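You operate a simulated robot arm through the tools that you are given. There is no shell and no other tool. Be economical: measure what you need, move in short steps, check, and stop when the job is done.

You run a simulated two-armed robot. Do the job below in one go: nothing can be reset, and whatever is moved stays where it is left.

Task
Pick up the tall jug from the top of the long table with one hand, pass it to the other hand and put it on the shelf of the long table. Put the teal crate on the top of the long table away on the shelf of the long table. Take the small measuring jug on the top of the long table and put it away on the top of the bottling bench. Put the green ringed bottle from the lower shelf of the siphon filler in the sink bowl. Close the drawer of pump one. Switch the key switch of pump one off. Take the scrubbing brush and put it on the step of pump two. Put the orange cup on the top of pump two. Any order will do. Set down upright: tall jug, small measuring jug, green ringed bottle, orange cup.

Only the result counts: the job must be done as asked and must still hold three seconds after the hand-in. Knocking over, shifting, dropping, spilling or breaking anything else fails it.

Robot
Two 7-joint arms with fingered hands on one trunk, on a base that drives. Base frame: it is fixed to the floor where the robot stands at the start and does not move with it; the origin is under the middle of the robot, x ahead of it, y to its left, z up; the surface under the hand at the start is at about z = 0.82. Lengths are in m, angles in degrees, forces in N, time in s.
The left shoulder is at the start at [0.06, 0.177, 0.925], the right one opposite. Places, roughly: drawer of pump one [-0.8, -1.7, 0.1]; green ringed bottle [0.75, -0.75, 0.25]; key switch of pump one [-1.2, -1.7, 0.9]; orange cup (7x8x9 cm) [0.2, -3.3, 0.9]; scrubbing brush (17x7x9 cm) [-1.2, -3.3, 0.9]; shelf of the long table [0.8, 0, 0.3]; sink bowl [2.5, 2.2, 0.8]; small measuring jug [0.5, 0.25, 0.75]; step of pump two [-1, -0.8, 0.3]; tall jug [0.75, 0, 1]; teal crate (23x21x18 cm) [0.9, 0.2, 0.9]; top of pump two [-1.4, -0.8, 1.4]; top of the bottling bench [1, -3.1, 0.9]. Payload 4 kg a hand.
The tool frame of a hand sits at the grasp point between the pads (the TCP): z along the fingers, y along the line on which they close. The tips reach 0.037 m beyond it. Largest opening 0.124 m; the body of the gripper starts 0.043 m behind the TCP. The gripper is a hand of 3 fingers: y runs from the thumb to the fingers, the wrist lies at [-0.015, -0.108, -0.202] in the tool frame, and closing takes about 1.5 s.
Orientation is that of the tool frame in the base frame, as a unit quaternion [w, x, y, z]. With the fingers straight down and the wrist toward the robot, the tool's x, y and z point along [0, 1, 0], [1, 0, 0] and [0, 0, -1] of the base frame.

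Tools
- The arms move only by the tool drive_tool. It takes "left_deltas", "right_deltas" or both (then of equal length, played together; a hand with none holds still); each is a list of rows, each an object of numbers (a shift or turn left out is 0, a gripper value left out holds the last): "hand": the opening, from 0 (shut) to 1 (fully open); "tx", "ty", "tz": the shift along the tool's x, y, z in m; "wx", "wy", "wz": the turn, a rotation vector about the tool's x, y, z in rad. In form: [{"hand": .., "tx": .., "ty": .., "tz": .., "wx": .., "wy": .., "wz": ..}, ...]. A call has 1 to 10 rows; each row is the pose to reach, as a shift and turn from the pose commanded when the call began, along the tool's axes at that moment. Each row takes 0.2 s and may step no farther than 0.05 m and 8.6 degrees from the row before; otherwise, or with a gripper value out of range, the whole call is refused. Where a pose cannot be reached the arm comes as near as it can. A force on the tool above 40 N (or 10 N above the force at the start of the call, whichever is more), or a blocked arm, ends the call early, and 0.2 s more pass. Each finger travels about 0.072 m/s and halts on what it meets, pressing with about 31 N; the grip force reading is that of the motor and also rises with nothing between the fingers. The clock runs only during rows and for 0.2 s after the last one: add rows that repeat a pose to give the fingers time. The reply holds the time, the measured pose of the TCP, the force on the tool along the base axes, the opening and the grip force, in the units named above and with some noise, with the torque about the TCP (base axes, N m) and any sound that the robot's microphone picked up.
- Cameras (640 x 400 px; columns grow to the right, rows downward): "scene" is now at [0.0495, 0.0005, 1.5684]; the picture's right is [0.04, -1.00, 0.00], its down [-0.73, -0.03, -0.68] and it looks along [0.68, 0.03, -0.73] (base axes); focal length 264 px, centre (320, 200). "left" rides on the left gripper at [-0.064, -0.076, -0.136] in its tool frame; the picture's right is [-0.84, -0.26, 0.48], its down [0.48, -0.76, 0.43] and it looks along [0.26, 0.60, 0.76] (tool axes); focal length 256 px, centre (320, 200). "right" rides on the right gripper at [0.064, -0.076, -0.137] in its tool frame; the picture's right is [-0.84, 0.26, -0.48], its down [-0.48, -0.76, 0.43] and it looks along [-0.26, 0.60, 0.76] (tool axes); focal length 256 px, centre (320, 200). There is no depth. A picture from a camera that has moved, and an enlarged one, comes with that camera's place and axes in the base frame and with its lens.
- get_image(camera): a new picture of that camera. It takes no simulated time.
- lift_body(by): slides the trunk up (or, below 0, down) by that many m; the arms and the scene camera ride with it, the base frame stays. It gives what a move gives, with no picture.
- roll_base(legs): drives the robot by 1 to 6 legs, each [ahead, left, turn to the left] in m, m and degrees, along the robot's own axes; the way and the turn of a leg run together, so that a leg with both is an arc; at most 1.5 m and 180 degrees a leg. The arms and the cameras ride along, it lands a little off, and it stops where it bumps. It gives what a move gives.
- preshape(shape, hand): the hand has 3 fingers and takes this shape, open, in about a second: jaw (thumb against the fingers, like two jaws); tri (thumb and two fingers); tip (a fingertip pinch); poke (one finger out to press); point (the index stretched); flat (the hand flat); cup (the hand cupped); fist (a fist). The gripper value then closes the fingers along that shape, each until it touches; the sizes above hold for jaw. It gives what a move gives, with no picture.
- turn_head(pan, tilt): turns the head with the scene camera to pan (to the left, within 86 degrees either way) and tilt (down, from -29 to 69), counted from straight ahead of the robot. It gives what a move gives.
- enlarge(camera, box): a new picture of the part [left, top, right, bottom] of that camera's present view, enlarged. It takes no simulated time.
- hand_in(): hands the job in; it is judged then, once.

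Go step by step. Nothing tells you exact positions but the pictures and the camera data: compare them with the known pose of the tool, close in by small moves and look again before you grip or let go. The budget is 217 turns and 208 pictures, counting those below and the enlarged ones. Unless the task says otherwise, let go and move clear before handing in, and close with one line.

The tools are called after "Request:" as a command line: name --argument value ..., lists and objects as JSON in quotes. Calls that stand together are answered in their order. drive_tool: Moves the arms, as the interface text tells. Its arguments: {"type":"object","properties":{"left_deltas":{"type":"array"},"right_deltas":{"type":"array"}},"required":[]} The other tools are called the same way: lift_body (by) slides the trunk up or down; preshape (shape, hand) gives the hand a shape; roll_base (legs) drives the base; turn_head (pan, tilt) turns the head that bears the scene camera; get_image (camera) takes a picture; enlarge (camera, box) takes an enlarged picture of a part of a camera's view; hand_in () hands the job in.

At the start:

```text
time: 0.0
left_tool_pos: [0.7121, 0.1781, 1.1275]
left_orientation: [0.001, 0.707, 0.707, 0.0]
left_ft_force: [-0.3, 0.7, -0.4]
left_wrist_torque: [0.02, -0.02, 0.01]
left_grip_width: 0.1236
left_grasp_force: 0.0
left_shape: jaw
right_tool_pos: [0.5588, -0.2718, 1.1234]
right_orientation: [0.0, 0.707, 0.708, 0.0]
right_ft_force: [-0.1, -0.4, -0.7]
right_wrist_torque: [-0.02, -0.03, 0.01]
right_grip_width: 0.1237
right_grasp_force: 0.0
right_shape: jaw
trunk travel left (down, up): [-0.45, 0.14]
robot x, y, heading: [-0.0019, 0.0005, 0.1]
head pan, tilt: [2.3, 47.3]
```

scene: 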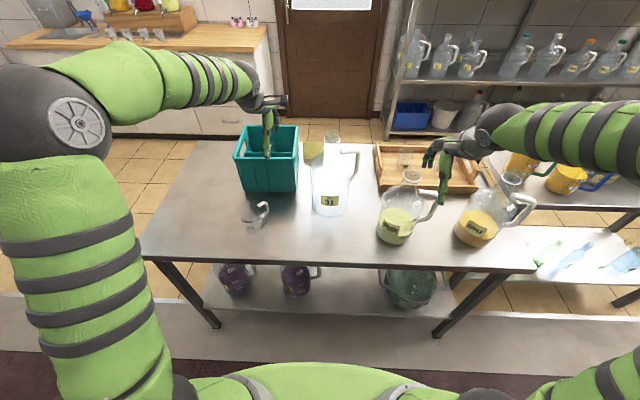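
right: 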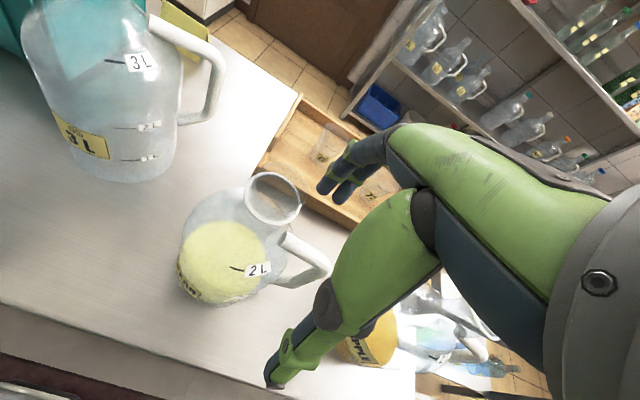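
left: 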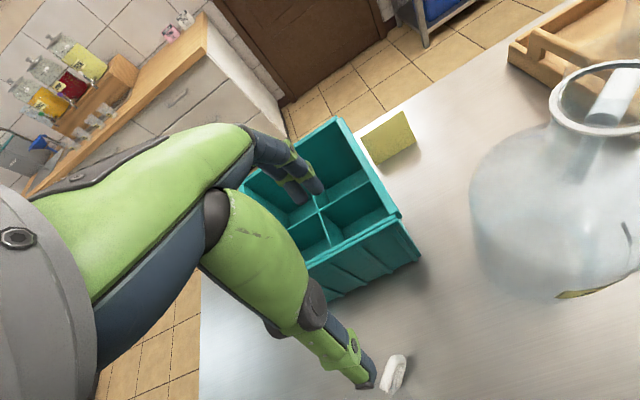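

I see the long table ahead, with the crate, the tall 3 L jug and the small measuring jug on top, and purple jugs and a demijohn on the shelf below. I'll look closer before moving.

Request:
enlarge --camera "scene" --box '[220, 110, 400, 240]'

Request:
enlarge --camera "scene" --box '[140, 220, 460, 400]'

Request:
enlarge --camera "scene" --box '[440, 100, 640, 320]'

```text
3.08 times, centred on (310, 175) of scene
camera zoom: at [0.0495, 0.0005, 1.5684], right [0.04, -1.0, 0.0], down [-0.73, -0.03, -0.68], along [0.68, 0.03, -0.73], focal length 812 px, centre (351, 277)
```

zoom: 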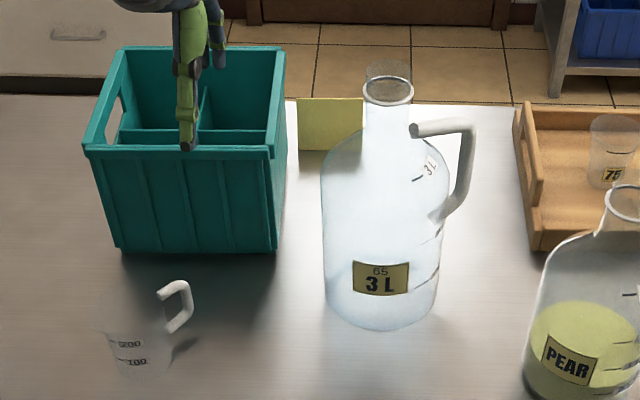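

```text
2.00 times, centred on (300, 310) of scene
camera zoom: at [0.0495, 0.0005, 1.5684], right [0.04, -1.0, 0.0], down [-0.73, -0.03, -0.68], along [0.68, 0.03, -0.73], focal length 528 px, centre (360, -20)
```

zoom: 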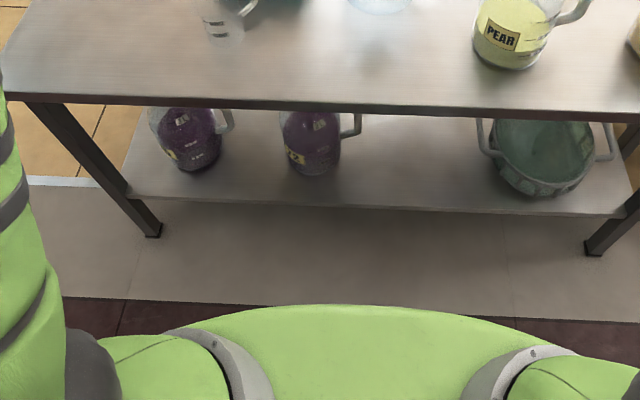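

```text
1.82 times, centred on (540, 210) of scene
camera zoom: at [0.0495, 0.0005, 1.5684], right [0.04, -1.0, 0.0], down [-0.73, -0.03, -0.68], along [0.68, 0.03, -0.73], focal length 480 px, centre (-80, 182)
```

zoom: 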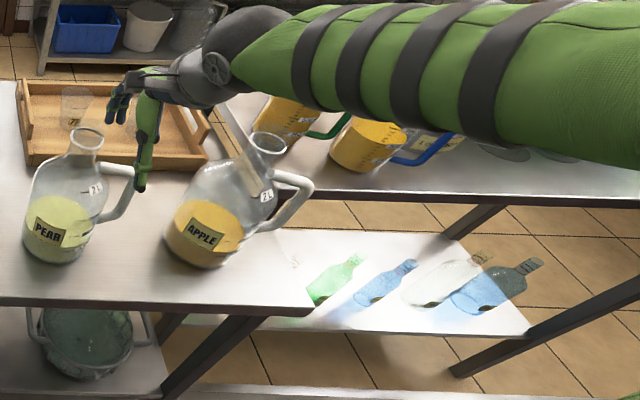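

The shelf's front row has purple jugs on the left and the demijohn on the right. I'll back off and lower the trunk to see what lies deeper on the shelf.

Request:
roll_base --legs '[[-0.6, 0, 0]]'

Request:
lift_body --by -0.45

Request:
turn_head --pan 0 --tilt 30

Request:
get_image --camera "scene"

```text
time: 3.4
left_tool_pos: [0.16, 0.1361, 1.1269]
left_orientation: [0.0, 0.721, 0.693, 0.0]
left_ft_force: [0.6, 0.3, 0.1]
left_wrist_torque: [0.02, -0.02, 0.01]
left_grip_width: 0.1236
left_grasp_force: 0.1
left_shape: jaw
right_tool_pos: [-0.0118, -0.3052, 1.1222]
right_orientation: [-0.001, 0.721, 0.693, -0.001]
right_ft_force: [0.6, 0.6, -0.7]
right_wrist_torque: [0.0, 0.02, 0.01]
right_grip_width: 0.1239
right_grasp_force: 0.0
right_shape: jaw
trunk travel left (down, up): [-0.45, 0.14]
robot x, y, heading: [-0.5569, -0.0123, -2.3]
head pan, tilt: [2.3, 47.3]
```

```text
refused: -0.45 is not a number from -0.4 to 0.4
```

```text
time: 4.2
left_tool_pos: [0.16, 0.1369, 1.128]
left_orientation: [0.0, 0.721, 0.693, 0.0]
left_ft_force: [-0.2, -0.3, -0.5]
left_wrist_torque: [0.02, 0.04, 0.02]
left_grip_width: 0.1235
left_grasp_force: 0.1
left_shape: jaw
right_tool_pos: [-0.0112, -0.3066, 1.1246]
right_orientation: [-0.001, 0.721, 0.693, 0.0]
right_ft_force: [0.0, 0.1, 0.0]
right_wrist_torque: [0.01, 0.01, -0.02]
right_grip_width: 0.1239
right_grasp_force: 0.0
right_shape: jaw
trunk travel left (down, up): [-0.45, 0.14]
robot x, y, heading: [-0.5601, -0.0126, -2.5]
head pan, tilt: [0.0, 30.0]
```

```text
201 pictures are left
camera scene: at [-0.4988, -0.0174, 1.5941], right [-0.04, -1.0, 0.0], down [-0.5, 0.02, -0.87], along [0.86, -0.04, -0.5], focal length 264 px, centre (320, 200)
```

scene: 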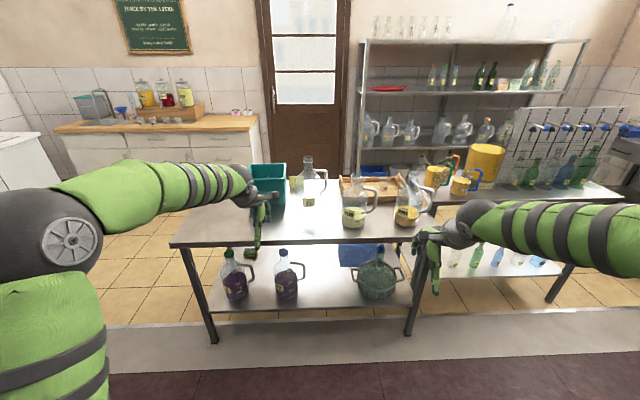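

There is something blue behind the demijohn. I'll lower the trunk and look again.

Request:
lift_body --by -0.4

Request:
enlarge --camera "scene" --box '[160, 120, 480, 320]'

```text
time: 8.1
left_tool_pos: [0.1588, 0.1373, 0.7275]
left_orientation: [0.0, 0.721, 0.693, 0.0]
left_ft_force: [0.4, 0.0, -0.1]
left_wrist_torque: [0.03, 0.02, 0.01]
left_grip_width: 0.1237
left_grasp_force: 0.1
left_shape: jaw
right_tool_pos: [-0.013, -0.3053, 0.7232]
right_orientation: [0.001, 0.721, 0.693, 0.0]
right_ft_force: [0.2, -0.4, -0.4]
right_wrist_torque: [-0.02, 0.01, 0.03]
right_grip_width: 0.1238
right_grasp_force: 0.0
right_shape: jaw
trunk travel left (down, up): [-0.05, 0.54]
robot x, y, heading: [-0.5594, -0.0106, -2.2]
head pan, tilt: [0.0, 30.0]
```

```text
2.00 times, centred on (320, 220) of scene
camera zoom: at [-0.4992, -0.0174, 1.1942], right [-0.04, -1.0, 0.0], down [-0.5, 0.02, -0.87], along [0.87, -0.04, -0.5], focal length 528 px, centre (320, 160)
```

zoom: 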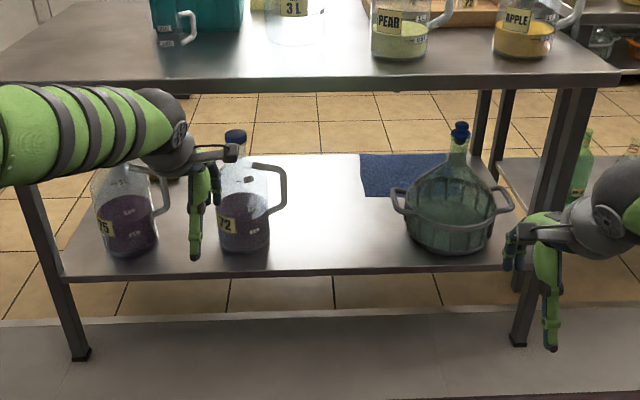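

The shelf is at z≈0.31 and runs x 0.51–1.08. The middle gap, y≈0 to −0.25, is free, and so is the back middle. I'll zoom in once more to check the back-left.

Request:
enlarge --camera "scene" --box '[190, 180, 350, 270]'

Request:
lift_body --by 0.4

Request:
turn_head --pan -86 --tilt 30

Request:
get_image --camera "scene"

```text
4.00 times, centred on (270, 225) of scene
camera zoom: at [-0.4992, -0.0174, 1.1942], right [-0.04, -1.0, 0.0], down [-0.5, 0.02, -0.87], along [0.87, -0.04, -0.5], focal length 1056 px, centre (520, 100)
```

zoom: 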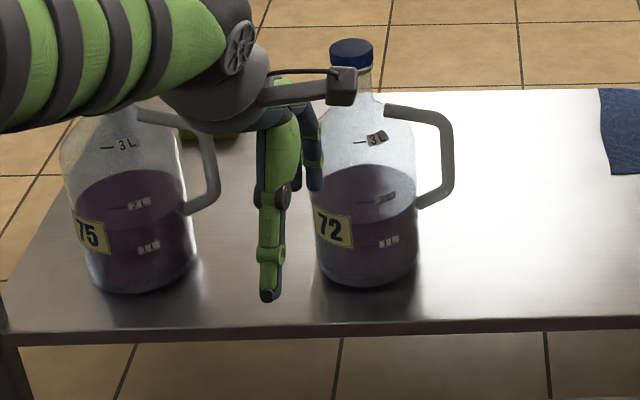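

```text
time: 11.9
left_tool_pos: [0.1595, 0.136, 1.1267]
left_orientation: [0.0, 0.721, 0.693, 0.001]
left_ft_force: [-0.2, 0.1, -1.2]
left_wrist_torque: [-0.04, 0.02, 0.02]
left_grip_width: 0.1236
left_grasp_force: 0.0
left_shape: jaw
right_tool_pos: [-0.0124, -0.305, 1.1224]
right_orientation: [0.0, 0.722, 0.692, 0.0]
right_ft_force: [0.6, 0.1, -0.3]
right_wrist_torque: [0.01, 0.01, -0.01]
right_grip_width: 0.1236
right_grasp_force: 0.0
right_shape: jaw
trunk travel left (down, up): [-0.45, 0.14]
robot x, y, heading: [-0.5578, -0.0096, -2.2]
head pan, tilt: [0.0, 30.0]
```

```text
time: 13.5
left_tool_pos: [0.1601, 0.1365, 1.1259]
left_orientation: [0.0, 0.721, 0.693, 0.001]
left_ft_force: [-0.4, 0.5, 0.3]
left_wrist_torque: [0.05, 0.0, -0.01]
left_grip_width: 0.1238
left_grasp_force: 0.1
left_shape: jaw
right_tool_pos: [-0.013, -0.3058, 1.1235]
right_orientation: [0.0, 0.721, 0.693, 0.0]
right_ft_force: [0.6, -0.5, -0.2]
right_wrist_torque: [-0.05, 0.03, -0.02]
right_grip_width: 0.1237
right_grasp_force: 0.0
right_shape: jaw
trunk travel left (down, up): [-0.45, 0.14]
robot x, y, heading: [-0.5622, -0.0089, -2.4]
head pan, tilt: [-85.9, 30.0]
```

```text
198 pictures are left
camera scene: at [-0.5866, -0.104, 1.5941], right [-1.0, -0.03, 0.0], down [-0.02, 0.5, -0.87], along [0.03, -0.87, -0.5], focal length 264 px, centre (320, 200)
```

scene: 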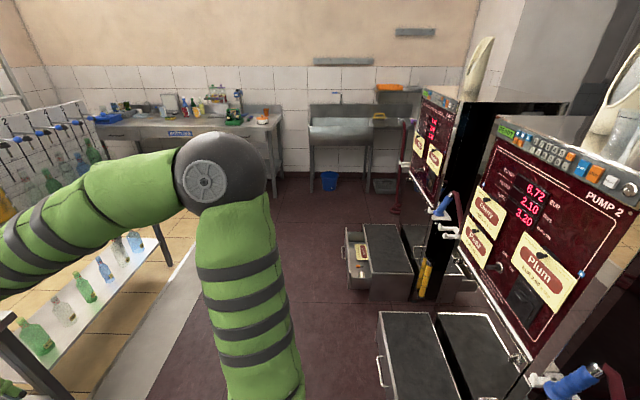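

Purple jugs 72 and 75 are the same type as the tall jug. I'll now turn both hands to horizontal grips: right pointing left for the handle, left pointing forward for the neck. Then I'll drive back.

Request:
drive_tool --left_deltas '[{"wx": -0.0837, "wy": 0.0837, "wz": 0.0837}, {"wx": -0.1674, "wy": 0.1674, "wz": 0.1674}, {"wx": -0.2511, "wy": 0.2511, "wz": 0.2511}, {"wx": -0.3348, "wy": 0.3348, "wz": 0.3348}, {"wx": -0.4185, "wy": 0.4185, "wz": 0.4185}, {"wx": -0.5022, "wy": 0.5022, "wz": 0.5022}, {"wx": -0.5859, "wy": 0.5859, "wz": 0.5859}, {"wx": -0.6696, "wy": 0.6696, "wz": 0.6696}, {"wx": -0.7533, "wy": 0.7533, "wz": 0.7533}, {"wx": -0.837, "wy": 0.837, "wz": 0.837}]' --right_deltas '[{"wy": 0.145}, {"wy": 0.29}, {"wy": 0.435}, {"wy": 0.58}, {"wy": 0.725}, {"wy": 0.87}, {"wy": 1.015}, {"wy": 1.16}, {"wy": 1.305}, {"wy": 1.45}]'

Request:
drive_tool --left_deltas '[{"wx": -0.08, "wy": 0.08, "wz": 0.08}, {"wx": -0.16, "wy": 0.16, "wz": 0.16}, {"wx": -0.24, "wy": 0.24, "wz": 0.24}, {"wx": -0.32, "wy": 0.32, "wz": 0.32}, {"wx": -0.372, "wy": 0.372, "wz": 0.372}]' --right_deltas '[{"wy": 0.12}, {"wy": 0.12}, {"wy": 0.12}, {"wy": 0.12}, {"wy": 0.12}]'

Request:
turn_head --pan 0 --tilt 42

Request:
get_image --camera "scene"

```text
time: 15.7
left_tool_pos: [0.1609, 0.137, 1.1273]
left_orientation: [0.011, 0.805, 0.241, 0.542]
left_ft_force: [-0.2, 0.1, 0.3]
left_wrist_torque: [-0.03, -0.01, 0.01]
left_grip_width: 0.1234
left_grasp_force: 0.1
left_shape: jaw
right_tool_pos: [-0.0136, -0.3058, 1.1236]
right_orientation: [-0.461, 0.539, 0.518, 0.479]
right_ft_force: [-0.2, 0.7, 0.1]
right_wrist_torque: [0.03, -0.01, 0.01]
right_grip_width: 0.1239
right_grasp_force: 0.0
right_shape: jaw
trunk travel left (down, up): [-0.45, 0.14]
robot x, y, heading: [-0.5601, -0.0168, -2.3]
head pan, tilt: [-85.9, 30.0]
```

```text
time: 16.9
left_tool_pos: [0.1606, 0.1372, 1.1284]
left_orientation: [0.014, 0.706, -0.015, 0.708]
left_ft_force: [-0.3, 0.0, 0.5]
left_wrist_torque: [-0.03, -0.01, 0.02]
left_grip_width: 0.1237
left_grasp_force: 0.1
left_shape: jaw
right_tool_pos: [-0.0128, -0.3067, 1.1231]
right_orientation: [-0.49, 0.511, 0.49, 0.509]
right_ft_force: [0.1, 0.4, 0.4]
right_wrist_torque: [-0.01, -0.01, 0.01]
right_grip_width: 0.1237
right_grasp_force: 0.1
right_shape: jaw
trunk travel left (down, up): [-0.45, 0.14]
robot x, y, heading: [-0.5592, -0.0081, -2.7]
head pan, tilt: [-85.9, 30.0]
```

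```text
time: 18.5
left_tool_pos: [0.1591, 0.1357, 1.1263]
left_orientation: [0.014, 0.707, -0.014, 0.707]
left_ft_force: [0.6, -0.9, 0.2]
left_wrist_torque: [0.01, -0.04, 0.02]
left_grip_width: 0.1237
left_grasp_force: 0.1
left_shape: jaw
right_tool_pos: [-0.0128, -0.3046, 1.1238]
right_orientation: [-0.49, 0.511, 0.49, 0.509]
right_ft_force: [0.8, -0.9, -0.7]
right_wrist_torque: [0.0, 0.03, 0.03]
right_grip_width: 0.1239
right_grasp_force: 0.0
right_shape: jaw
trunk travel left (down, up): [-0.45, 0.14]
robot x, y, heading: [-0.5588, -0.0118, -2.5]
head pan, tilt: [0.0, 42.0]
```

```text
197 pictures are left
camera scene: at [-0.5058, -0.0171, 1.5758], right [-0.04, -1.0, 0.0], down [-0.67, 0.03, -0.74], along [0.74, -0.03, -0.67], focal length 264 px, centre (320, 200)
```

scene: 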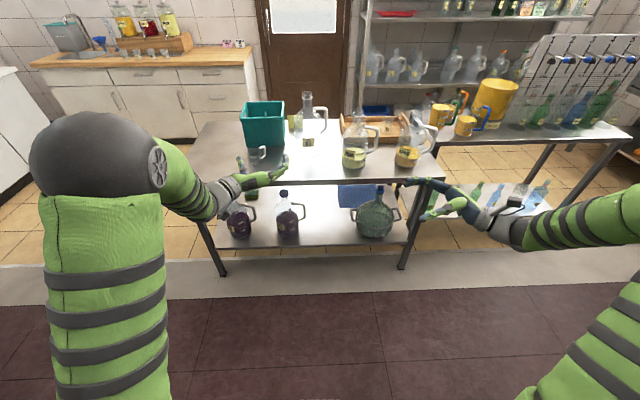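

The Pear jug would block a sideways right-hand approach. So the right hand will take the tall jug's top handle bar from above, and the left will later take the neck horizontally. I'll turn the right hand back down and tuck it in, then drive in with the trunk raised.

Request:
drive_tool --right_deltas '[{"wy": -0.149}, {"wy": -0.298}, {"wy": -0.447}, {"wy": -0.596}, {"wy": -0.745}, {"wy": -0.894}, {"wy": -1.043}, {"wy": -1.192}, {"wy": -1.341}, {"wy": -1.49}]'

Request:
drive_tool --right_deltas '[{"wy": -0.08, "tz": -0.05}, {"wy": -0.08, "tz": -0.1}]' --left_deltas '[{"tz": -0.05}, {"tz": -0.1}]'

Request:
lift_body --by 0.1

Request:
roll_base --legs '[[0.58, 0.03, 2.5]]'

Request:
turn_head --pan 0 --tilt 48

Request:
get_image --camera "scene"

```text
time: 20.7
left_tool_pos: [0.1603, 0.137, 1.1272]
left_orientation: [0.014, 0.707, -0.014, 0.707]
left_ft_force: [-0.4, 0.1, 0.3]
left_wrist_torque: [-0.02, -0.03, 0.0]
left_grip_width: 0.1239
left_grasp_force: 0.0
left_shape: jaw
right_tool_pos: [-0.012, -0.3057, 1.1234]
right_orientation: [-0.028, 0.721, 0.692, 0.029]
right_ft_force: [0.8, 0.5, -0.1]
right_wrist_torque: [0.01, -0.02, 0.0]
right_grip_width: 0.1233
right_grasp_force: 0.1
right_shape: jaw
trunk travel left (down, up): [-0.45, 0.14]
robot x, y, heading: [-0.5575, -0.0137, -2.3]
head pan, tilt: [0.0, 42.0]
```

```text
time: 21.3
left_tool_pos: [0.0588, 0.1404, 1.1294]
left_orientation: [0.014, 0.707, -0.015, 0.707]
left_ft_force: [0.2, -0.2, 0.3]
left_wrist_torque: [-0.02, 0.0, -0.03]
left_grip_width: 0.1236
left_grasp_force: 0.1
left_shape: jaw
right_tool_pos: [-0.0135, -0.3157, 1.2238]
right_orientation: [0.0, 0.721, 0.693, 0.0]
right_ft_force: [-0.8, 1.1, -0.2]
right_wrist_torque: [-0.05, 0.0, 0.02]
right_grip_width: 0.1235
right_grasp_force: 0.0
right_shape: jaw
trunk travel left (down, up): [-0.45, 0.14]
robot x, y, heading: [-0.5607, -0.0079, -2.6]
head pan, tilt: [0.0, 42.0]
```

```text
time: 22.6
left_tool_pos: [0.0607, 0.1402, 1.2287]
left_orientation: [0.014, 0.707, -0.015, 0.707]
left_ft_force: [-0.5, 0.3, 0.2]
left_wrist_torque: [0.0, 0.01, 0.01]
left_grip_width: 0.1237
left_grasp_force: 0.0
left_shape: jaw
right_tool_pos: [-0.0122, -0.3165, 1.3228]
right_orientation: [0.0, 0.721, 0.693, 0.0]
right_ft_force: [-0.5, 0.9, -1.1]
right_wrist_torque: [-0.03, -0.03, -0.03]
right_grip_width: 0.1239
right_grasp_force: 0.0
right_shape: jaw
trunk travel left (down, up): [-0.55, 0.04]
robot x, y, heading: [-0.5562, -0.0124, -2.2]
head pan, tilt: [0.0, 42.0]
```

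```text
time: 25.9
left_tool_pos: [0.6169, 0.1988, 1.23]
left_orientation: [-0.006, 0.708, 0.005, 0.706]
left_ft_force: [-0.2, 0.5, -0.6]
left_wrist_torque: [-0.03, 0.02, 0.01]
left_grip_width: 0.1236
left_grasp_force: 0.0
left_shape: jaw
right_tool_pos: [0.5702, -0.2611, 1.3238]
right_orientation: [0.001, 0.702, 0.713, 0.0]
right_ft_force: [0.2, 0.4, -0.5]
right_wrist_torque: [0.0, 0.04, 0.01]
right_grip_width: 0.1237
right_grasp_force: 0.0
right_shape: jaw
trunk travel left (down, up): [-0.55, 0.04]
robot x, y, heading: [0.0055, 0.0151, 0.6]
head pan, tilt: [0.0, 42.0]
```

```text
time: 26.5
left_tool_pos: [0.6154, 0.1988, 1.2291]
left_orientation: [-0.005, 0.707, 0.006, 0.707]
left_ft_force: [0.0, 0.6, -0.3]
left_wrist_torque: [0.0, 0.0, 0.04]
left_grip_width: 0.1238
left_grasp_force: 0.1
left_shape: jaw
right_tool_pos: [0.5688, -0.2612, 1.3223]
right_orientation: [0.0, 0.702, 0.713, 0.001]
right_ft_force: [0.0, 0.4, 0.8]
right_wrist_torque: [0.01, 0.02, -0.01]
right_grip_width: 0.1238
right_grasp_force: 0.0
right_shape: jaw
trunk travel left (down, up): [-0.55, 0.04]
robot x, y, heading: [0.0041, 0.0112, 0.9]
head pan, tilt: [0.0, 48.0]
```

```text
196 pictures are left
camera scene: at [0.0543, 0.0094, 1.6674], right [0.02, -1.0, 0.0], down [-0.74, -0.01, -0.67], along [0.67, 0.01, -0.74], focal length 264 px, centre (320, 200)
```

scene: 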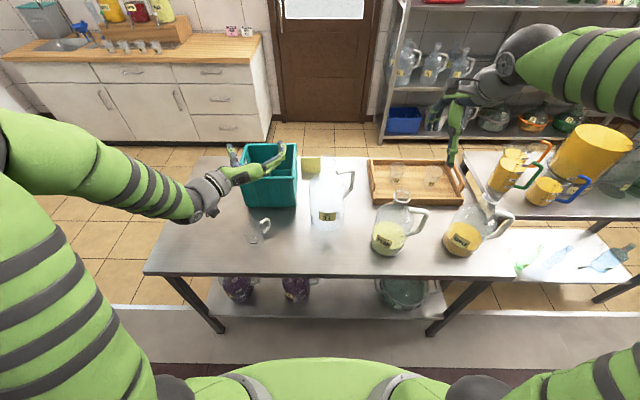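

I'm back at the table with a clear view, so I'll zoom on the tall jug to locate its handle bar.

Request:
enlarge --camera "scene" --box '[290, 150, 386, 240]'

Request:
get_image --camera "right"

Request:
get_image --camera "left"

```text
4.44 times, centred on (338, 195) of scene
camera zoom: at [0.0543, 0.0094, 1.6674], right [0.02, -1.0, 0.0], down [-0.74, -0.01, -0.67], along [0.67, 0.01, -0.74], focal length 1173 px, centre (240, 222)
```

zoom: 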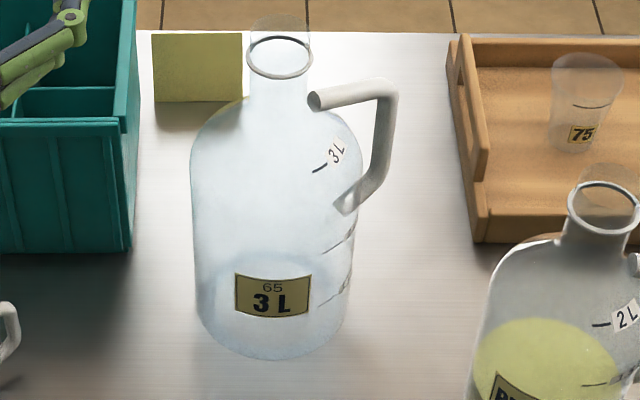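

```text
194 pictures are left
camera right: at [0.4919, -0.1974, 1.4596], right [0.27, -0.83, 0.48], down [-0.75, -0.49, -0.43], along [0.6, -0.25, -0.76], focal length 256 px, centre (320, 200)
```

right: 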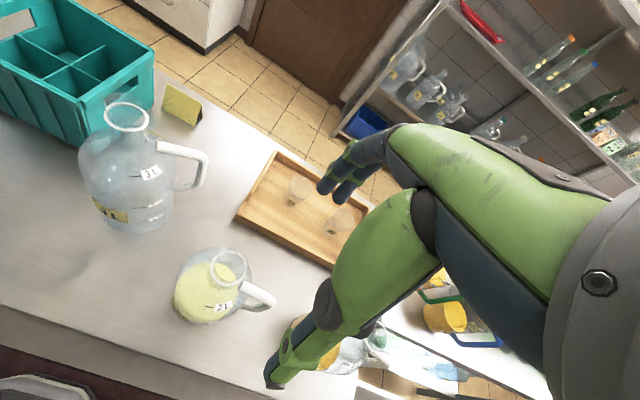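

```text
193 pictures are left
camera left: at [0.477, 0.2725, 1.1655], right [0.48, 0.26, -0.84], down [0.42, 0.77, 0.48], along [0.77, -0.59, 0.25], focal length 256 px, centre (320, 200)
```

left: 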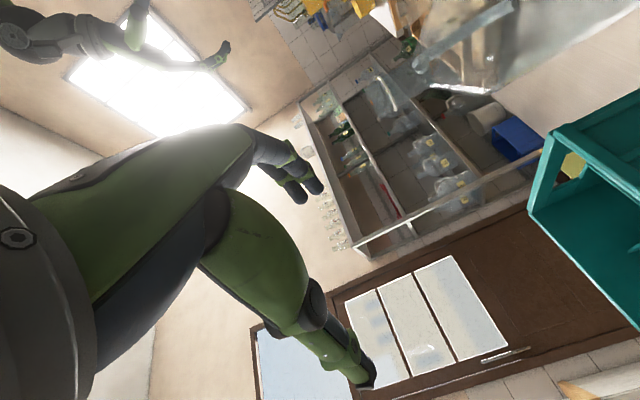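

From two views, the jug axis is at (0.716, −0.010), its rim at z=1.115, and the top handle bar at z≈1.04, heading about −68°. I'll move the right hand above the bar, yawed to match.

Request:
drive_tool --right_deltas '[{"tx": 0.0256, "ty": 0.0276, "tz": 0.0174, "wz": -0.0525}, {"tx": 0.0512, "ty": 0.0552, "tz": 0.0348, "wz": -0.105}, {"tx": 0.0768, "ty": 0.0828, "tz": 0.0522, "wz": -0.1575}, {"tx": 0.1024, "ty": 0.1104, "tz": 0.0696, "wz": -0.21}, {"tx": 0.128, "ty": 0.138, "tz": 0.087, "wz": -0.2625}, {"tx": 0.1536, "ty": 0.1656, "tz": 0.1044, "wz": -0.315}, {"tx": 0.179, "ty": 0.193, "tz": 0.122, "wz": -0.367}]'

Request:
enlarge --camera "scene" --box '[280, 130, 408, 230]'

Request:
get_image --camera "right"

```text
time: 28.1
left_tool_pos: [0.6173, 0.1994, 1.2284]
left_orientation: [-0.006, 0.707, 0.006, 0.707]
left_ft_force: [0.5, 0.2, -0.5]
left_wrist_torque: [0.01, -0.04, 0.0]
left_grip_width: 0.1236
left_grasp_force: 0.1
left_shape: jaw
right_tool_pos: [0.7598, -0.0773, 1.1977]
right_orientation: [-0.001, 0.56, 0.829, -0.001]
right_ft_force: [0.3, 0.1, -0.6]
right_wrist_torque: [0.0, 0.06, 0.01]
right_grip_width: 0.1236
right_grasp_force: 0.0
right_shape: jaw
trunk travel left (down, up): [-0.55, 0.04]
robot x, y, heading: [0.0026, 0.0102, 0.7]
head pan, tilt: [0.0, 48.0]
```

```text
4.00 times, centred on (344, 180) of scene
camera zoom: at [0.0558, 0.01, 1.6673], right [0.02, -1.0, 0.0], down [-0.74, -0.01, -0.67], along [0.67, 0.01, -0.74], focal length 1056 px, centre (224, 280)
```

zoom: 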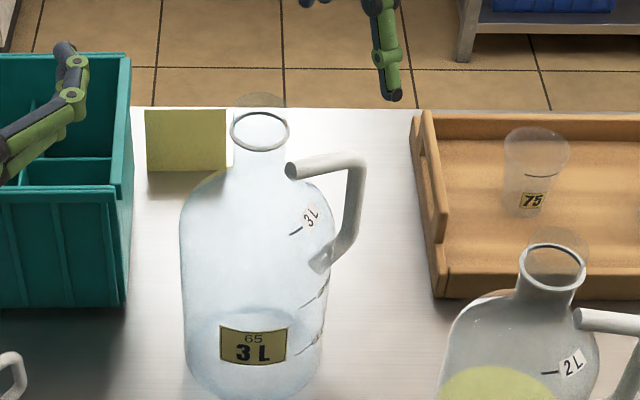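

```text
191 pictures are left
camera right: at [0.6652, -0.0458, 1.3346], right [0.55, -0.68, 0.48], down [-0.52, -0.73, -0.43], along [0.65, -0.01, -0.76], focal length 256 px, centre (320, 200)
```

right: 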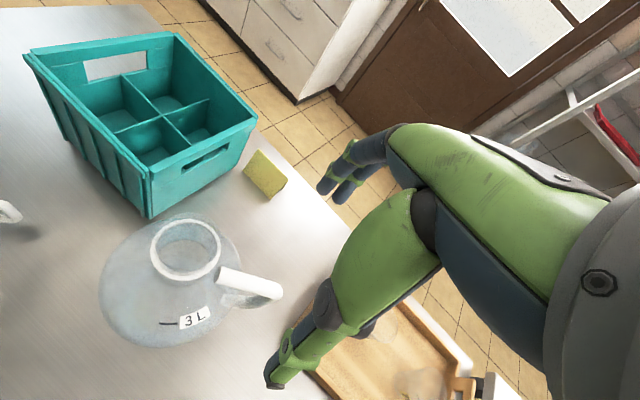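

The bar measures at (0.755,−0.043) to (0.772,−0.090). I'll make a small correction and descend to z≈1.062.

Request:
drive_tool --right_deltas '[{"tx": -0.002, "ty": 0.007, "tz": 0.045}, {"tx": -0.002, "ty": 0.007, "tz": 0.09}, {"tx": -0.002, "ty": 0.007, "tz": 0.136}]'

Request:
enlarge --camera "scene" --box '[280, 130, 408, 230]'

Request:
get_image --camera "right"

```text
time: 28.9
left_tool_pos: [0.6173, 0.1991, 1.2302]
left_orientation: [-0.005, 0.708, 0.006, 0.707]
left_ft_force: [-0.3, -0.8, -0.9]
left_wrist_torque: [-0.02, 0.01, 0.0]
left_grip_width: 0.1236
left_grasp_force: 0.1
left_shape: jaw
right_tool_pos: [0.7649, -0.0793, 1.062]
right_orientation: [0.0, 0.56, 0.829, 0.001]
right_ft_force: [0.1, -0.4, -0.5]
right_wrist_torque: [-0.01, 0.01, -0.01]
right_grip_width: 0.1239
right_grasp_force: 0.1
right_shape: jaw
trunk travel left (down, up): [-0.55, 0.04]
robot x, y, heading: [0.0055, 0.0147, 0.7]
head pan, tilt: [0.0, 48.0]
```

```text
4.00 times, centred on (344, 180) of scene
camera zoom: at [0.0558, 0.0097, 1.6673], right [0.02, -1.0, 0.0], down [-0.74, -0.01, -0.67], along [0.67, 0.01, -0.74], focal length 1056 px, centre (224, 280)
```

zoom: 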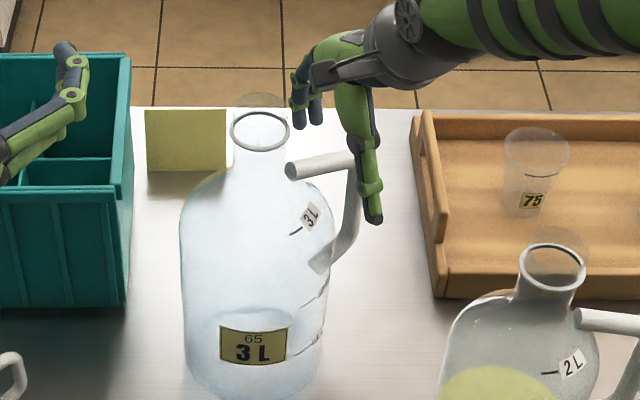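

```text
189 pictures are left
camera right: at [0.67, -0.0473, 1.1986], right [0.55, -0.68, 0.48], down [-0.53, -0.73, -0.43], along [0.65, -0.01, -0.76], focal length 256 px, centre (320, 200)
```

right: 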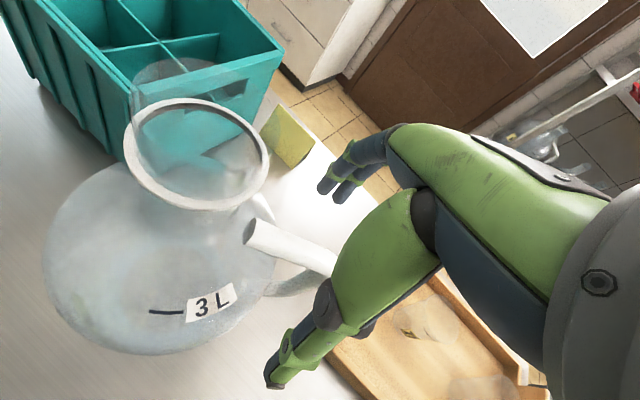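

The bar sits between the thumb and fingers. Closing the right hand.

Request:
drive_tool --right_deltas '[{"hand": 0}, {"hand": 0}, {"hand": 0}, {"hand": 0}, {"hand": 0}, {"hand": 0}, {"hand": 0}, {"hand": 0}]'

Request:
enlarge --camera "scene" --box '[280, 130, 408, 230]'

Request:
get_image --camera "right"

```text
time: 30.7
left_tool_pos: [0.6161, 0.1982, 1.2299]
left_orientation: [-0.006, 0.707, 0.005, 0.707]
left_ft_force: [0.8, -0.1, -0.3]
left_wrist_torque: [-0.01, -0.02, 0.0]
left_grip_width: 0.1236
left_grasp_force: 0.1
left_shape: jaw
right_tool_pos: [0.765, -0.0797, 1.0627]
right_orientation: [0.0, 0.56, 0.828, 0.001]
right_ft_force: [-0.2, 0.0, 1.5]
right_wrist_torque: [0.0, -0.08, -0.02]
right_grip_width: 0.0154
right_grasp_force: 30.8
right_shape: jaw
trunk travel left (down, up): [-0.55, 0.04]
robot x, y, heading: [0.0059, 0.0094, 1.1]
head pan, tilt: [0.0, 48.0]
```

```text
4.00 times, centred on (344, 180) of scene
camera zoom: at [0.0544, 0.0095, 1.6674], right [0.02, -1.0, 0.0], down [-0.74, -0.01, -0.67], along [0.67, 0.01, -0.74], focal length 1056 px, centre (224, 280)
```

zoom: 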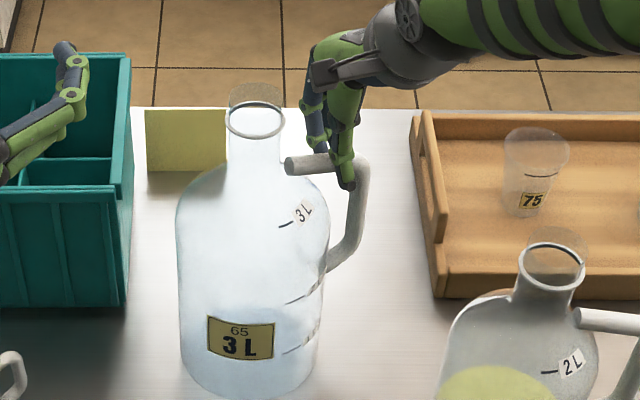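

```text
187 pictures are left
camera right: at [0.6691, -0.0475, 1.1996], right [0.55, -0.68, 0.48], down [-0.52, -0.73, -0.43], along [0.65, -0.01, -0.76], focal length 256 px, centre (320, 200)
```

right: 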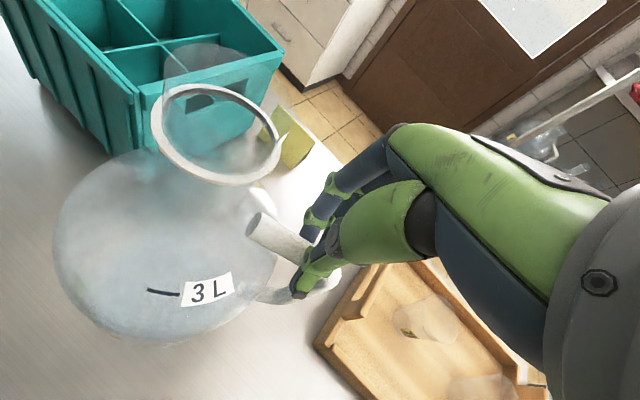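

The bar is gripped, 15 mm wide at 31 N. I'll lift a little and check tilt and weight.

Request:
drive_tool --right_deltas '[{"tz": -0.02}, {"tz": -0.04}, {"tz": -0.06}, {"tz": -0.06}]'

Request:
get_image --camera "scene"

```text
time: 31.7
left_tool_pos: [0.6166, 0.2005, 1.2286]
left_orientation: [-0.006, 0.707, 0.005, 0.707]
left_ft_force: [0.3, 0.1, 1.1]
left_wrist_torque: [-0.01, -0.02, -0.02]
left_grip_width: 0.1238
left_grasp_force: 0.0
left_shape: jaw
right_tool_pos: [0.7641, -0.0794, 1.1242]
right_orientation: [0.0, 0.56, 0.828, 0.001]
right_ft_force: [0.3, 0.8, -0.6]
right_wrist_torque: [-0.04, -0.03, -0.01]
right_grip_width: 0.014
right_grasp_force: 30.8
right_shape: jaw
trunk travel left (down, up): [-0.55, 0.04]
robot x, y, heading: [0.0059, 0.0139, 0.9]
head pan, tilt: [0.0, 48.0]
```

```text
186 pictures are left
camera scene: at [0.0549, 0.0095, 1.6673], right [0.02, -1.0, 0.0], down [-0.74, -0.01, -0.67], along [0.67, 0.01, -0.74], focal length 264 px, centre (320, 200)
```

scene: 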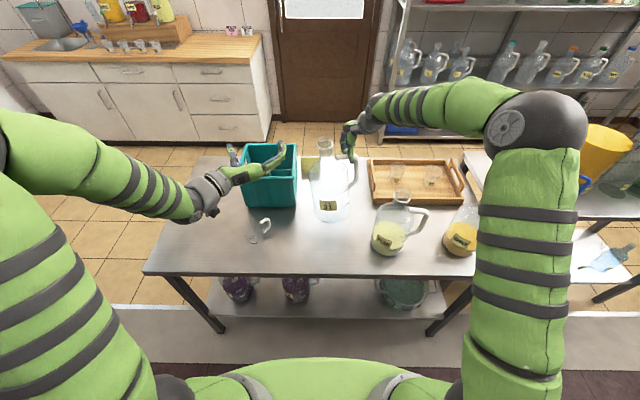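

The grip slipped off the bar and the jug is still standing. I'll look again and grip deeper.

Request:
drive_tool --right_deltas '[{"hand": 0.6}, {"hand": 0.6}, {"hand": 0.6}, {"hand": 0.6}]'

Request:
enlarge --camera "scene" --box '[280, 130, 408, 230]'

Request:
get_image --camera "right"

```text
time: 32.7
left_tool_pos: [0.6165, 0.199, 1.2281]
left_orientation: [-0.006, 0.707, 0.006, 0.708]
left_ft_force: [0.3, 0.1, 0.7]
left_wrist_torque: [0.0, 0.02, 0.02]
left_grip_width: 0.1237
left_grasp_force: 0.1
left_shape: jaw
right_tool_pos: [0.764, -0.0789, 1.1244]
right_orientation: [-0.001, 0.56, 0.828, 0.0]
right_ft_force: [-0.6, 1.1, 0.2]
right_wrist_torque: [-0.01, -0.01, -0.01]
right_grip_width: 0.0745
right_grasp_force: 0.1
right_shape: jaw
trunk travel left (down, up): [-0.55, 0.04]
robot x, y, heading: [0.0046, 0.0124, 0.9]
head pan, tilt: [0.0, 48.0]
```

```text
4.00 times, centred on (344, 180) of scene
camera zoom: at [0.0545, 0.0095, 1.6673], right [0.02, -1.0, 0.0], down [-0.74, -0.01, -0.67], along [0.67, 0.01, -0.74], focal length 1056 px, centre (224, 280)
```

zoom: 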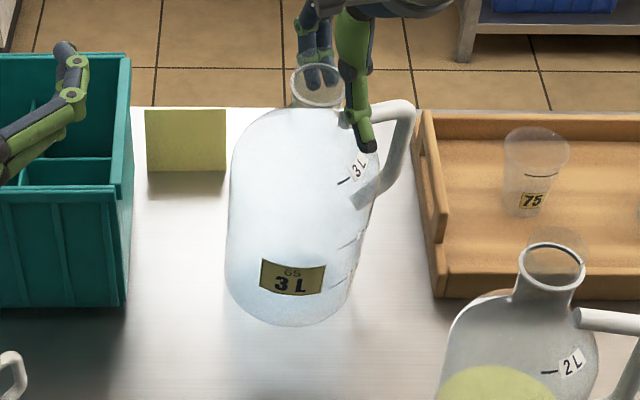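

```text
184 pictures are left
camera right: at [0.6702, -0.0464, 1.2616], right [0.55, -0.68, 0.48], down [-0.52, -0.73, -0.43], along [0.65, -0.01, -0.76], focal length 256 px, centre (320, 200)
```

right: 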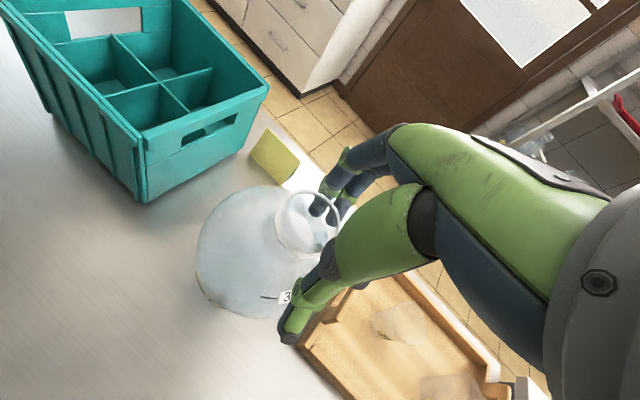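

The jug seems to have shifted, so I'll check whether it is standing flat and where the fingers are.

Request:
enlarge --camera "scene" --box '[320, 135, 400, 225]'

Request:
enlarge --camera "right" --box '[160, 120, 400, 370]'

```text
4.44 times, centred on (360, 180) of scene
camera zoom: at [0.0545, 0.0095, 1.6673], right [0.02, -1.0, 0.0], down [-0.74, -0.01, -0.67], along [0.67, 0.01, -0.74], focal length 1173 px, centre (142, 289)
```

zoom: 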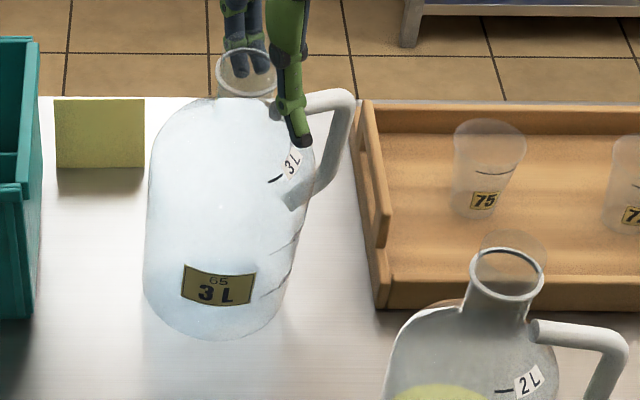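

```text
1.60 times, centred on (280, 245) of right
camera zoom: at [0.6702, -0.0464, 1.2616], right [0.55, -0.68, 0.48], down [-0.52, -0.73, -0.43], along [0.65, -0.01, -0.76], focal length 410 px, centre (384, 128)
```

zoom: 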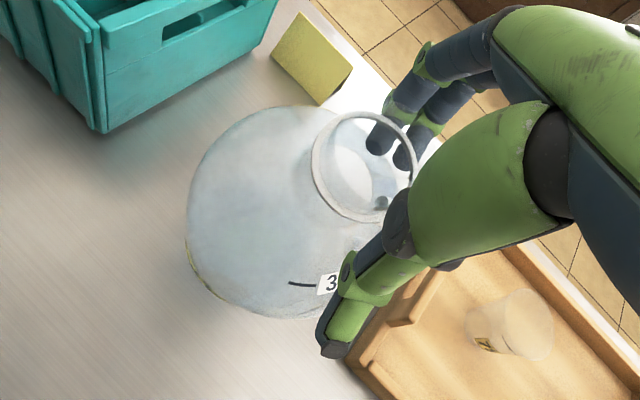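

The jug stands upright at (0.775, −0.058), having slid a few cm. I'll raise straight out, open, and realign over the handle bar for a deeper grip.

Request:
drive_tool --right_deltas '[{"tz": -0.03}, {"tz": -0.07, "hand": 0.6}, {"tz": -0.07, "hand": 1}, {"tz": -0.07, "hand": 1}]'

Request:
enlarge --camera "scene" --box '[320, 135, 400, 225]'

Request:
get_image --camera "right"

```text
time: 33.7
left_tool_pos: [0.6155, 0.1977, 1.2289]
left_orientation: [-0.006, 0.707, 0.005, 0.707]
left_ft_force: [0.1, -0.1, -0.4]
left_wrist_torque: [-0.01, 0.0, -0.01]
left_grip_width: 0.1237
left_grasp_force: 0.0
left_shape: jaw
right_tool_pos: [0.7663, -0.0809, 1.1942]
right_orientation: [0.0, 0.56, 0.829, -0.001]
right_ft_force: [-0.6, -0.2, 0.4]
right_wrist_torque: [-0.01, 0.01, 0.02]
right_grip_width: 0.1232
right_grasp_force: 0.1
right_shape: jaw
trunk travel left (down, up): [-0.55, 0.04]
robot x, y, heading: [0.0063, 0.0126, 0.8]
head pan, tilt: [0.0, 48.0]
```

```text
4.44 times, centred on (360, 180) of scene
camera zoom: at [0.0544, 0.0095, 1.6673], right [0.02, -1.0, 0.0], down [-0.74, -0.01, -0.67], along [0.67, 0.01, -0.74], focal length 1173 px, centre (142, 289)
```

zoom: 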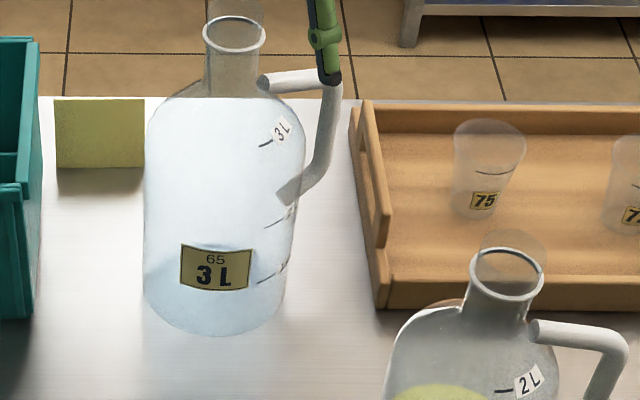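

```text
180 pictures are left
camera right: at [0.6726, -0.0481, 1.3321], right [0.55, -0.68, 0.48], down [-0.52, -0.73, -0.43], along [0.65, -0.01, -0.76], focal length 256 px, centre (320, 200)
```

right: 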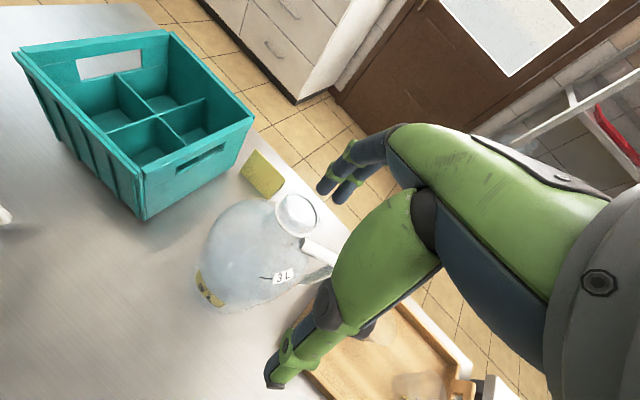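

The jug had been leaning on the fingers and is now righted at (0.822, −0.050), with the handle bar around (0.852, −0.13) heading about −84°. Realigning above it.

Request:
drive_tool --right_deltas '[{"tx": -0.027, "ty": 0.02, "wz": 0.093}, {"tx": -0.054, "ty": 0.04, "wz": 0.186}, {"tx": -0.08, "ty": 0.06, "wz": 0.28}, {"tx": -0.08, "ty": 0.06, "tz": 0.03, "wz": 0.28}]'

Request:
enlarge --camera "scene" --box '[320, 125, 400, 215]'

Request:
get_image --camera "right"

```text
time: 34.7
left_tool_pos: [0.6159, 0.1976, 1.2295]
left_orientation: [-0.007, 0.707, 0.005, 0.708]
left_ft_force: [-0.3, -0.9, -1.0]
left_wrist_torque: [0.01, 0.03, 0.0]
left_grip_width: 0.1235
left_grasp_force: 0.1
left_shape: jaw
right_tool_pos: [0.8515, -0.1306, 1.1663]
right_orientation: [0.0, 0.669, 0.743, 0.0]
right_ft_force: [-0.4, -0.2, -0.4]
right_wrist_torque: [0.0, -0.01, 0.0]
right_grip_width: 0.1238
right_grasp_force: 0.1
right_shape: jaw
trunk travel left (down, up): [-0.55, 0.04]
robot x, y, heading: [0.0062, 0.0086, 1.0]
head pan, tilt: [0.0, 48.0]
```

```text
4.44 times, centred on (360, 170) of scene
camera zoom: at [0.0546, 0.0095, 1.6674], right [0.02, -1.0, 0.0], down [-0.74, -0.01, -0.67], along [0.67, 0.01, -0.74], focal length 1173 px, centre (142, 333)
```

zoom: 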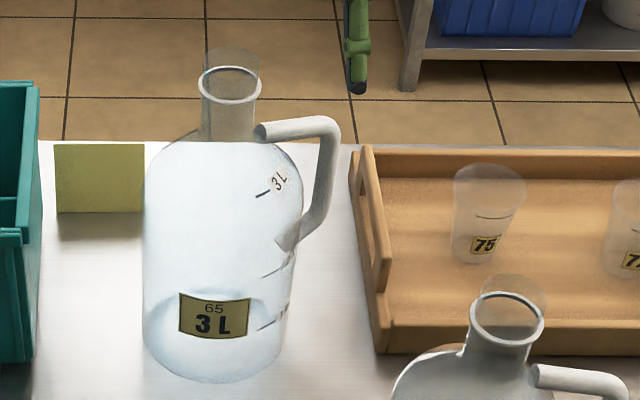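

```text
178 pictures are left
camera right: at [0.7698, -0.0731, 1.3037], right [0.34, -0.81, 0.48], down [-0.71, -0.56, -0.43], along [0.62, -0.19, -0.76], focal length 256 px, centre (320, 200)
```

right: 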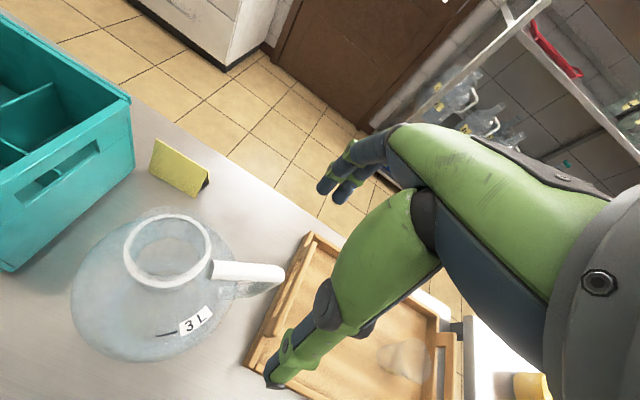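

The bar is visible now, running from about (0.845,−0.08) to (0.86,−0.135). A small correction and a deeper descent, to z 1.045.

Request:
drive_tool --right_deltas '[{"tx": 0.0075, "ty": 0.006, "tz": 0.0, "wz": -0.14}, {"tx": 0.0075, "ty": 0.006, "tz": 0.045, "wz": -0.2}, {"tx": 0.0075, "ty": 0.006, "tz": 0.09, "wz": -0.2}, {"tx": 0.0075, "ty": 0.006, "tz": 0.121, "wz": -0.2}, {"tx": 0.0075, "ty": 0.006, "tz": 0.121, "wz": -0.2}]'

Request:
enlarge --camera "scene" --box '[320, 125, 400, 215]'

Request:
get_image --camera "right"

```text
time: 35.9
left_tool_pos: [0.6153, 0.1996, 1.2284]
left_orientation: [-0.005, 0.707, 0.005, 0.707]
left_ft_force: [0.1, -0.6, -0.3]
left_wrist_torque: [-0.01, 0.03, 0.02]
left_grip_width: 0.1237
left_grasp_force: 0.1
left_shape: jaw
right_tool_pos: [0.8545, -0.1231, 1.0442]
right_orientation: [-0.001, 0.593, 0.805, 0.0]
right_ft_force: [-0.2, -0.7, -0.2]
right_wrist_torque: [0.02, -0.03, -0.02]
right_grip_width: 0.1237
right_grasp_force: 0.1
right_shape: jaw
trunk travel left (down, up): [-0.55, 0.04]
robot x, y, heading: [0.0044, 0.0105, 0.9]
head pan, tilt: [0.0, 48.0]
```

```text
4.44 times, centred on (360, 170) of scene
camera zoom: at [0.0543, 0.0096, 1.6674], right [0.02, -1.0, 0.0], down [-0.74, -0.01, -0.67], along [0.67, 0.01, -0.74], focal length 1173 px, centre (142, 333)
```

zoom: 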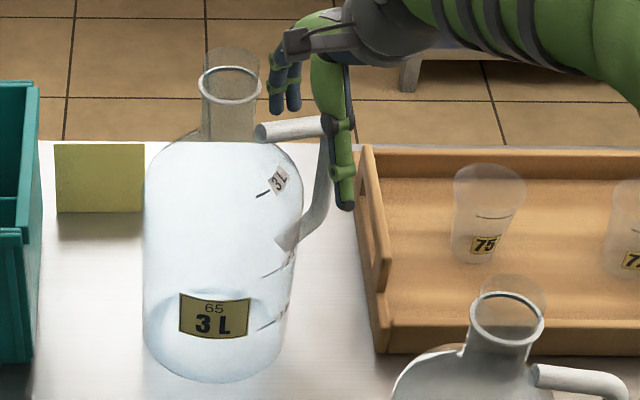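

```text
176 pictures are left
camera right: at [0.7635, -0.0844, 1.1811], right [0.49, -0.72, 0.48], down [-0.58, -0.69, -0.43], along [0.65, -0.07, -0.76], focal length 256 px, centre (320, 200)
```

right: 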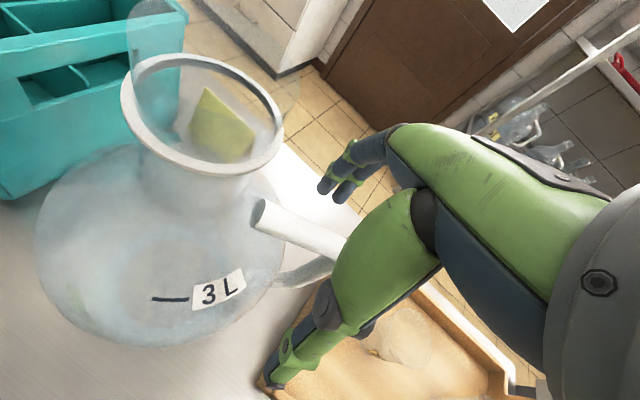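

The TCP is right at the bar's corner. I'll shift 1 cm inward and close.

Request:
drive_tool --right_deltas '[{"tx": 0.01}, {"tx": 0.01, "hand": 0}, {"tx": 0.01, "hand": 0}, {"tx": 0.01, "hand": 0}, {"tx": 0.01, "hand": 0}, {"tx": 0.01, "hand": 0}, {"tx": 0.01, "hand": 0}, {"tx": 0.01, "hand": 0}, {"tx": 0.01, "hand": 0}]'

Request:
enlarge --camera "scene" --box '[320, 125, 400, 215]'

Request:
get_image --camera "right"

```text
time: 37.9
left_tool_pos: [0.6156, 0.1999, 1.2302]
left_orientation: [-0.006, 0.708, 0.006, 0.707]
left_ft_force: [0.3, 0.6, 0.9]
left_wrist_torque: [0.01, -0.01, -0.03]
left_grip_width: 0.1238
left_grasp_force: 0.1
left_shape: jaw
right_tool_pos: [0.8528, -0.1133, 1.044]
right_orientation: [0.0, 0.593, 0.806, 0.0]
right_ft_force: [0.1, 0.4, -0.8]
right_wrist_torque: [0.02, -0.07, -0.03]
right_grip_width: 0.0018
right_grasp_force: 30.9
right_shape: jaw
trunk travel left (down, up): [-0.55, 0.04]
robot x, y, heading: [0.0036, 0.0153, 1.0]
head pan, tilt: [0.0, 48.0]
```

```text
4.44 times, centred on (360, 170) of scene
camera zoom: at [0.0546, 0.0095, 1.6673], right [0.02, -1.0, 0.0], down [-0.74, -0.01, -0.67], along [0.67, 0.01, -0.74], focal length 1173 px, centre (142, 333)
```

zoom: 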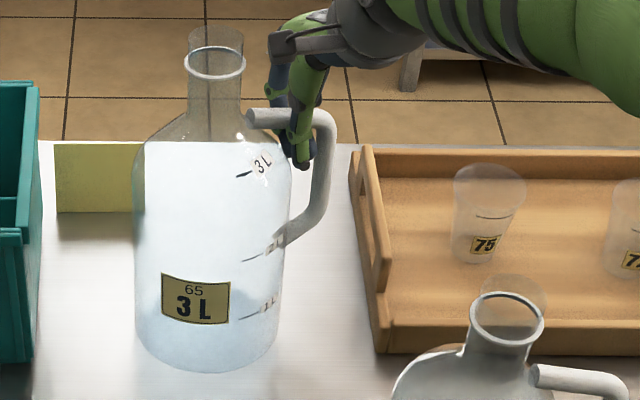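

```text
174 pictures are left
camera right: at [0.762, -0.074, 1.1804], right [0.49, -0.72, 0.48], down [-0.58, -0.69, -0.43], along [0.65, -0.07, -0.76], focal length 256 px, centre (320, 200)
```

right: 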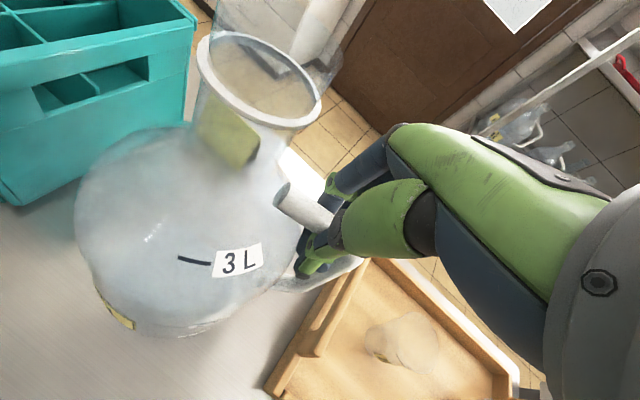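

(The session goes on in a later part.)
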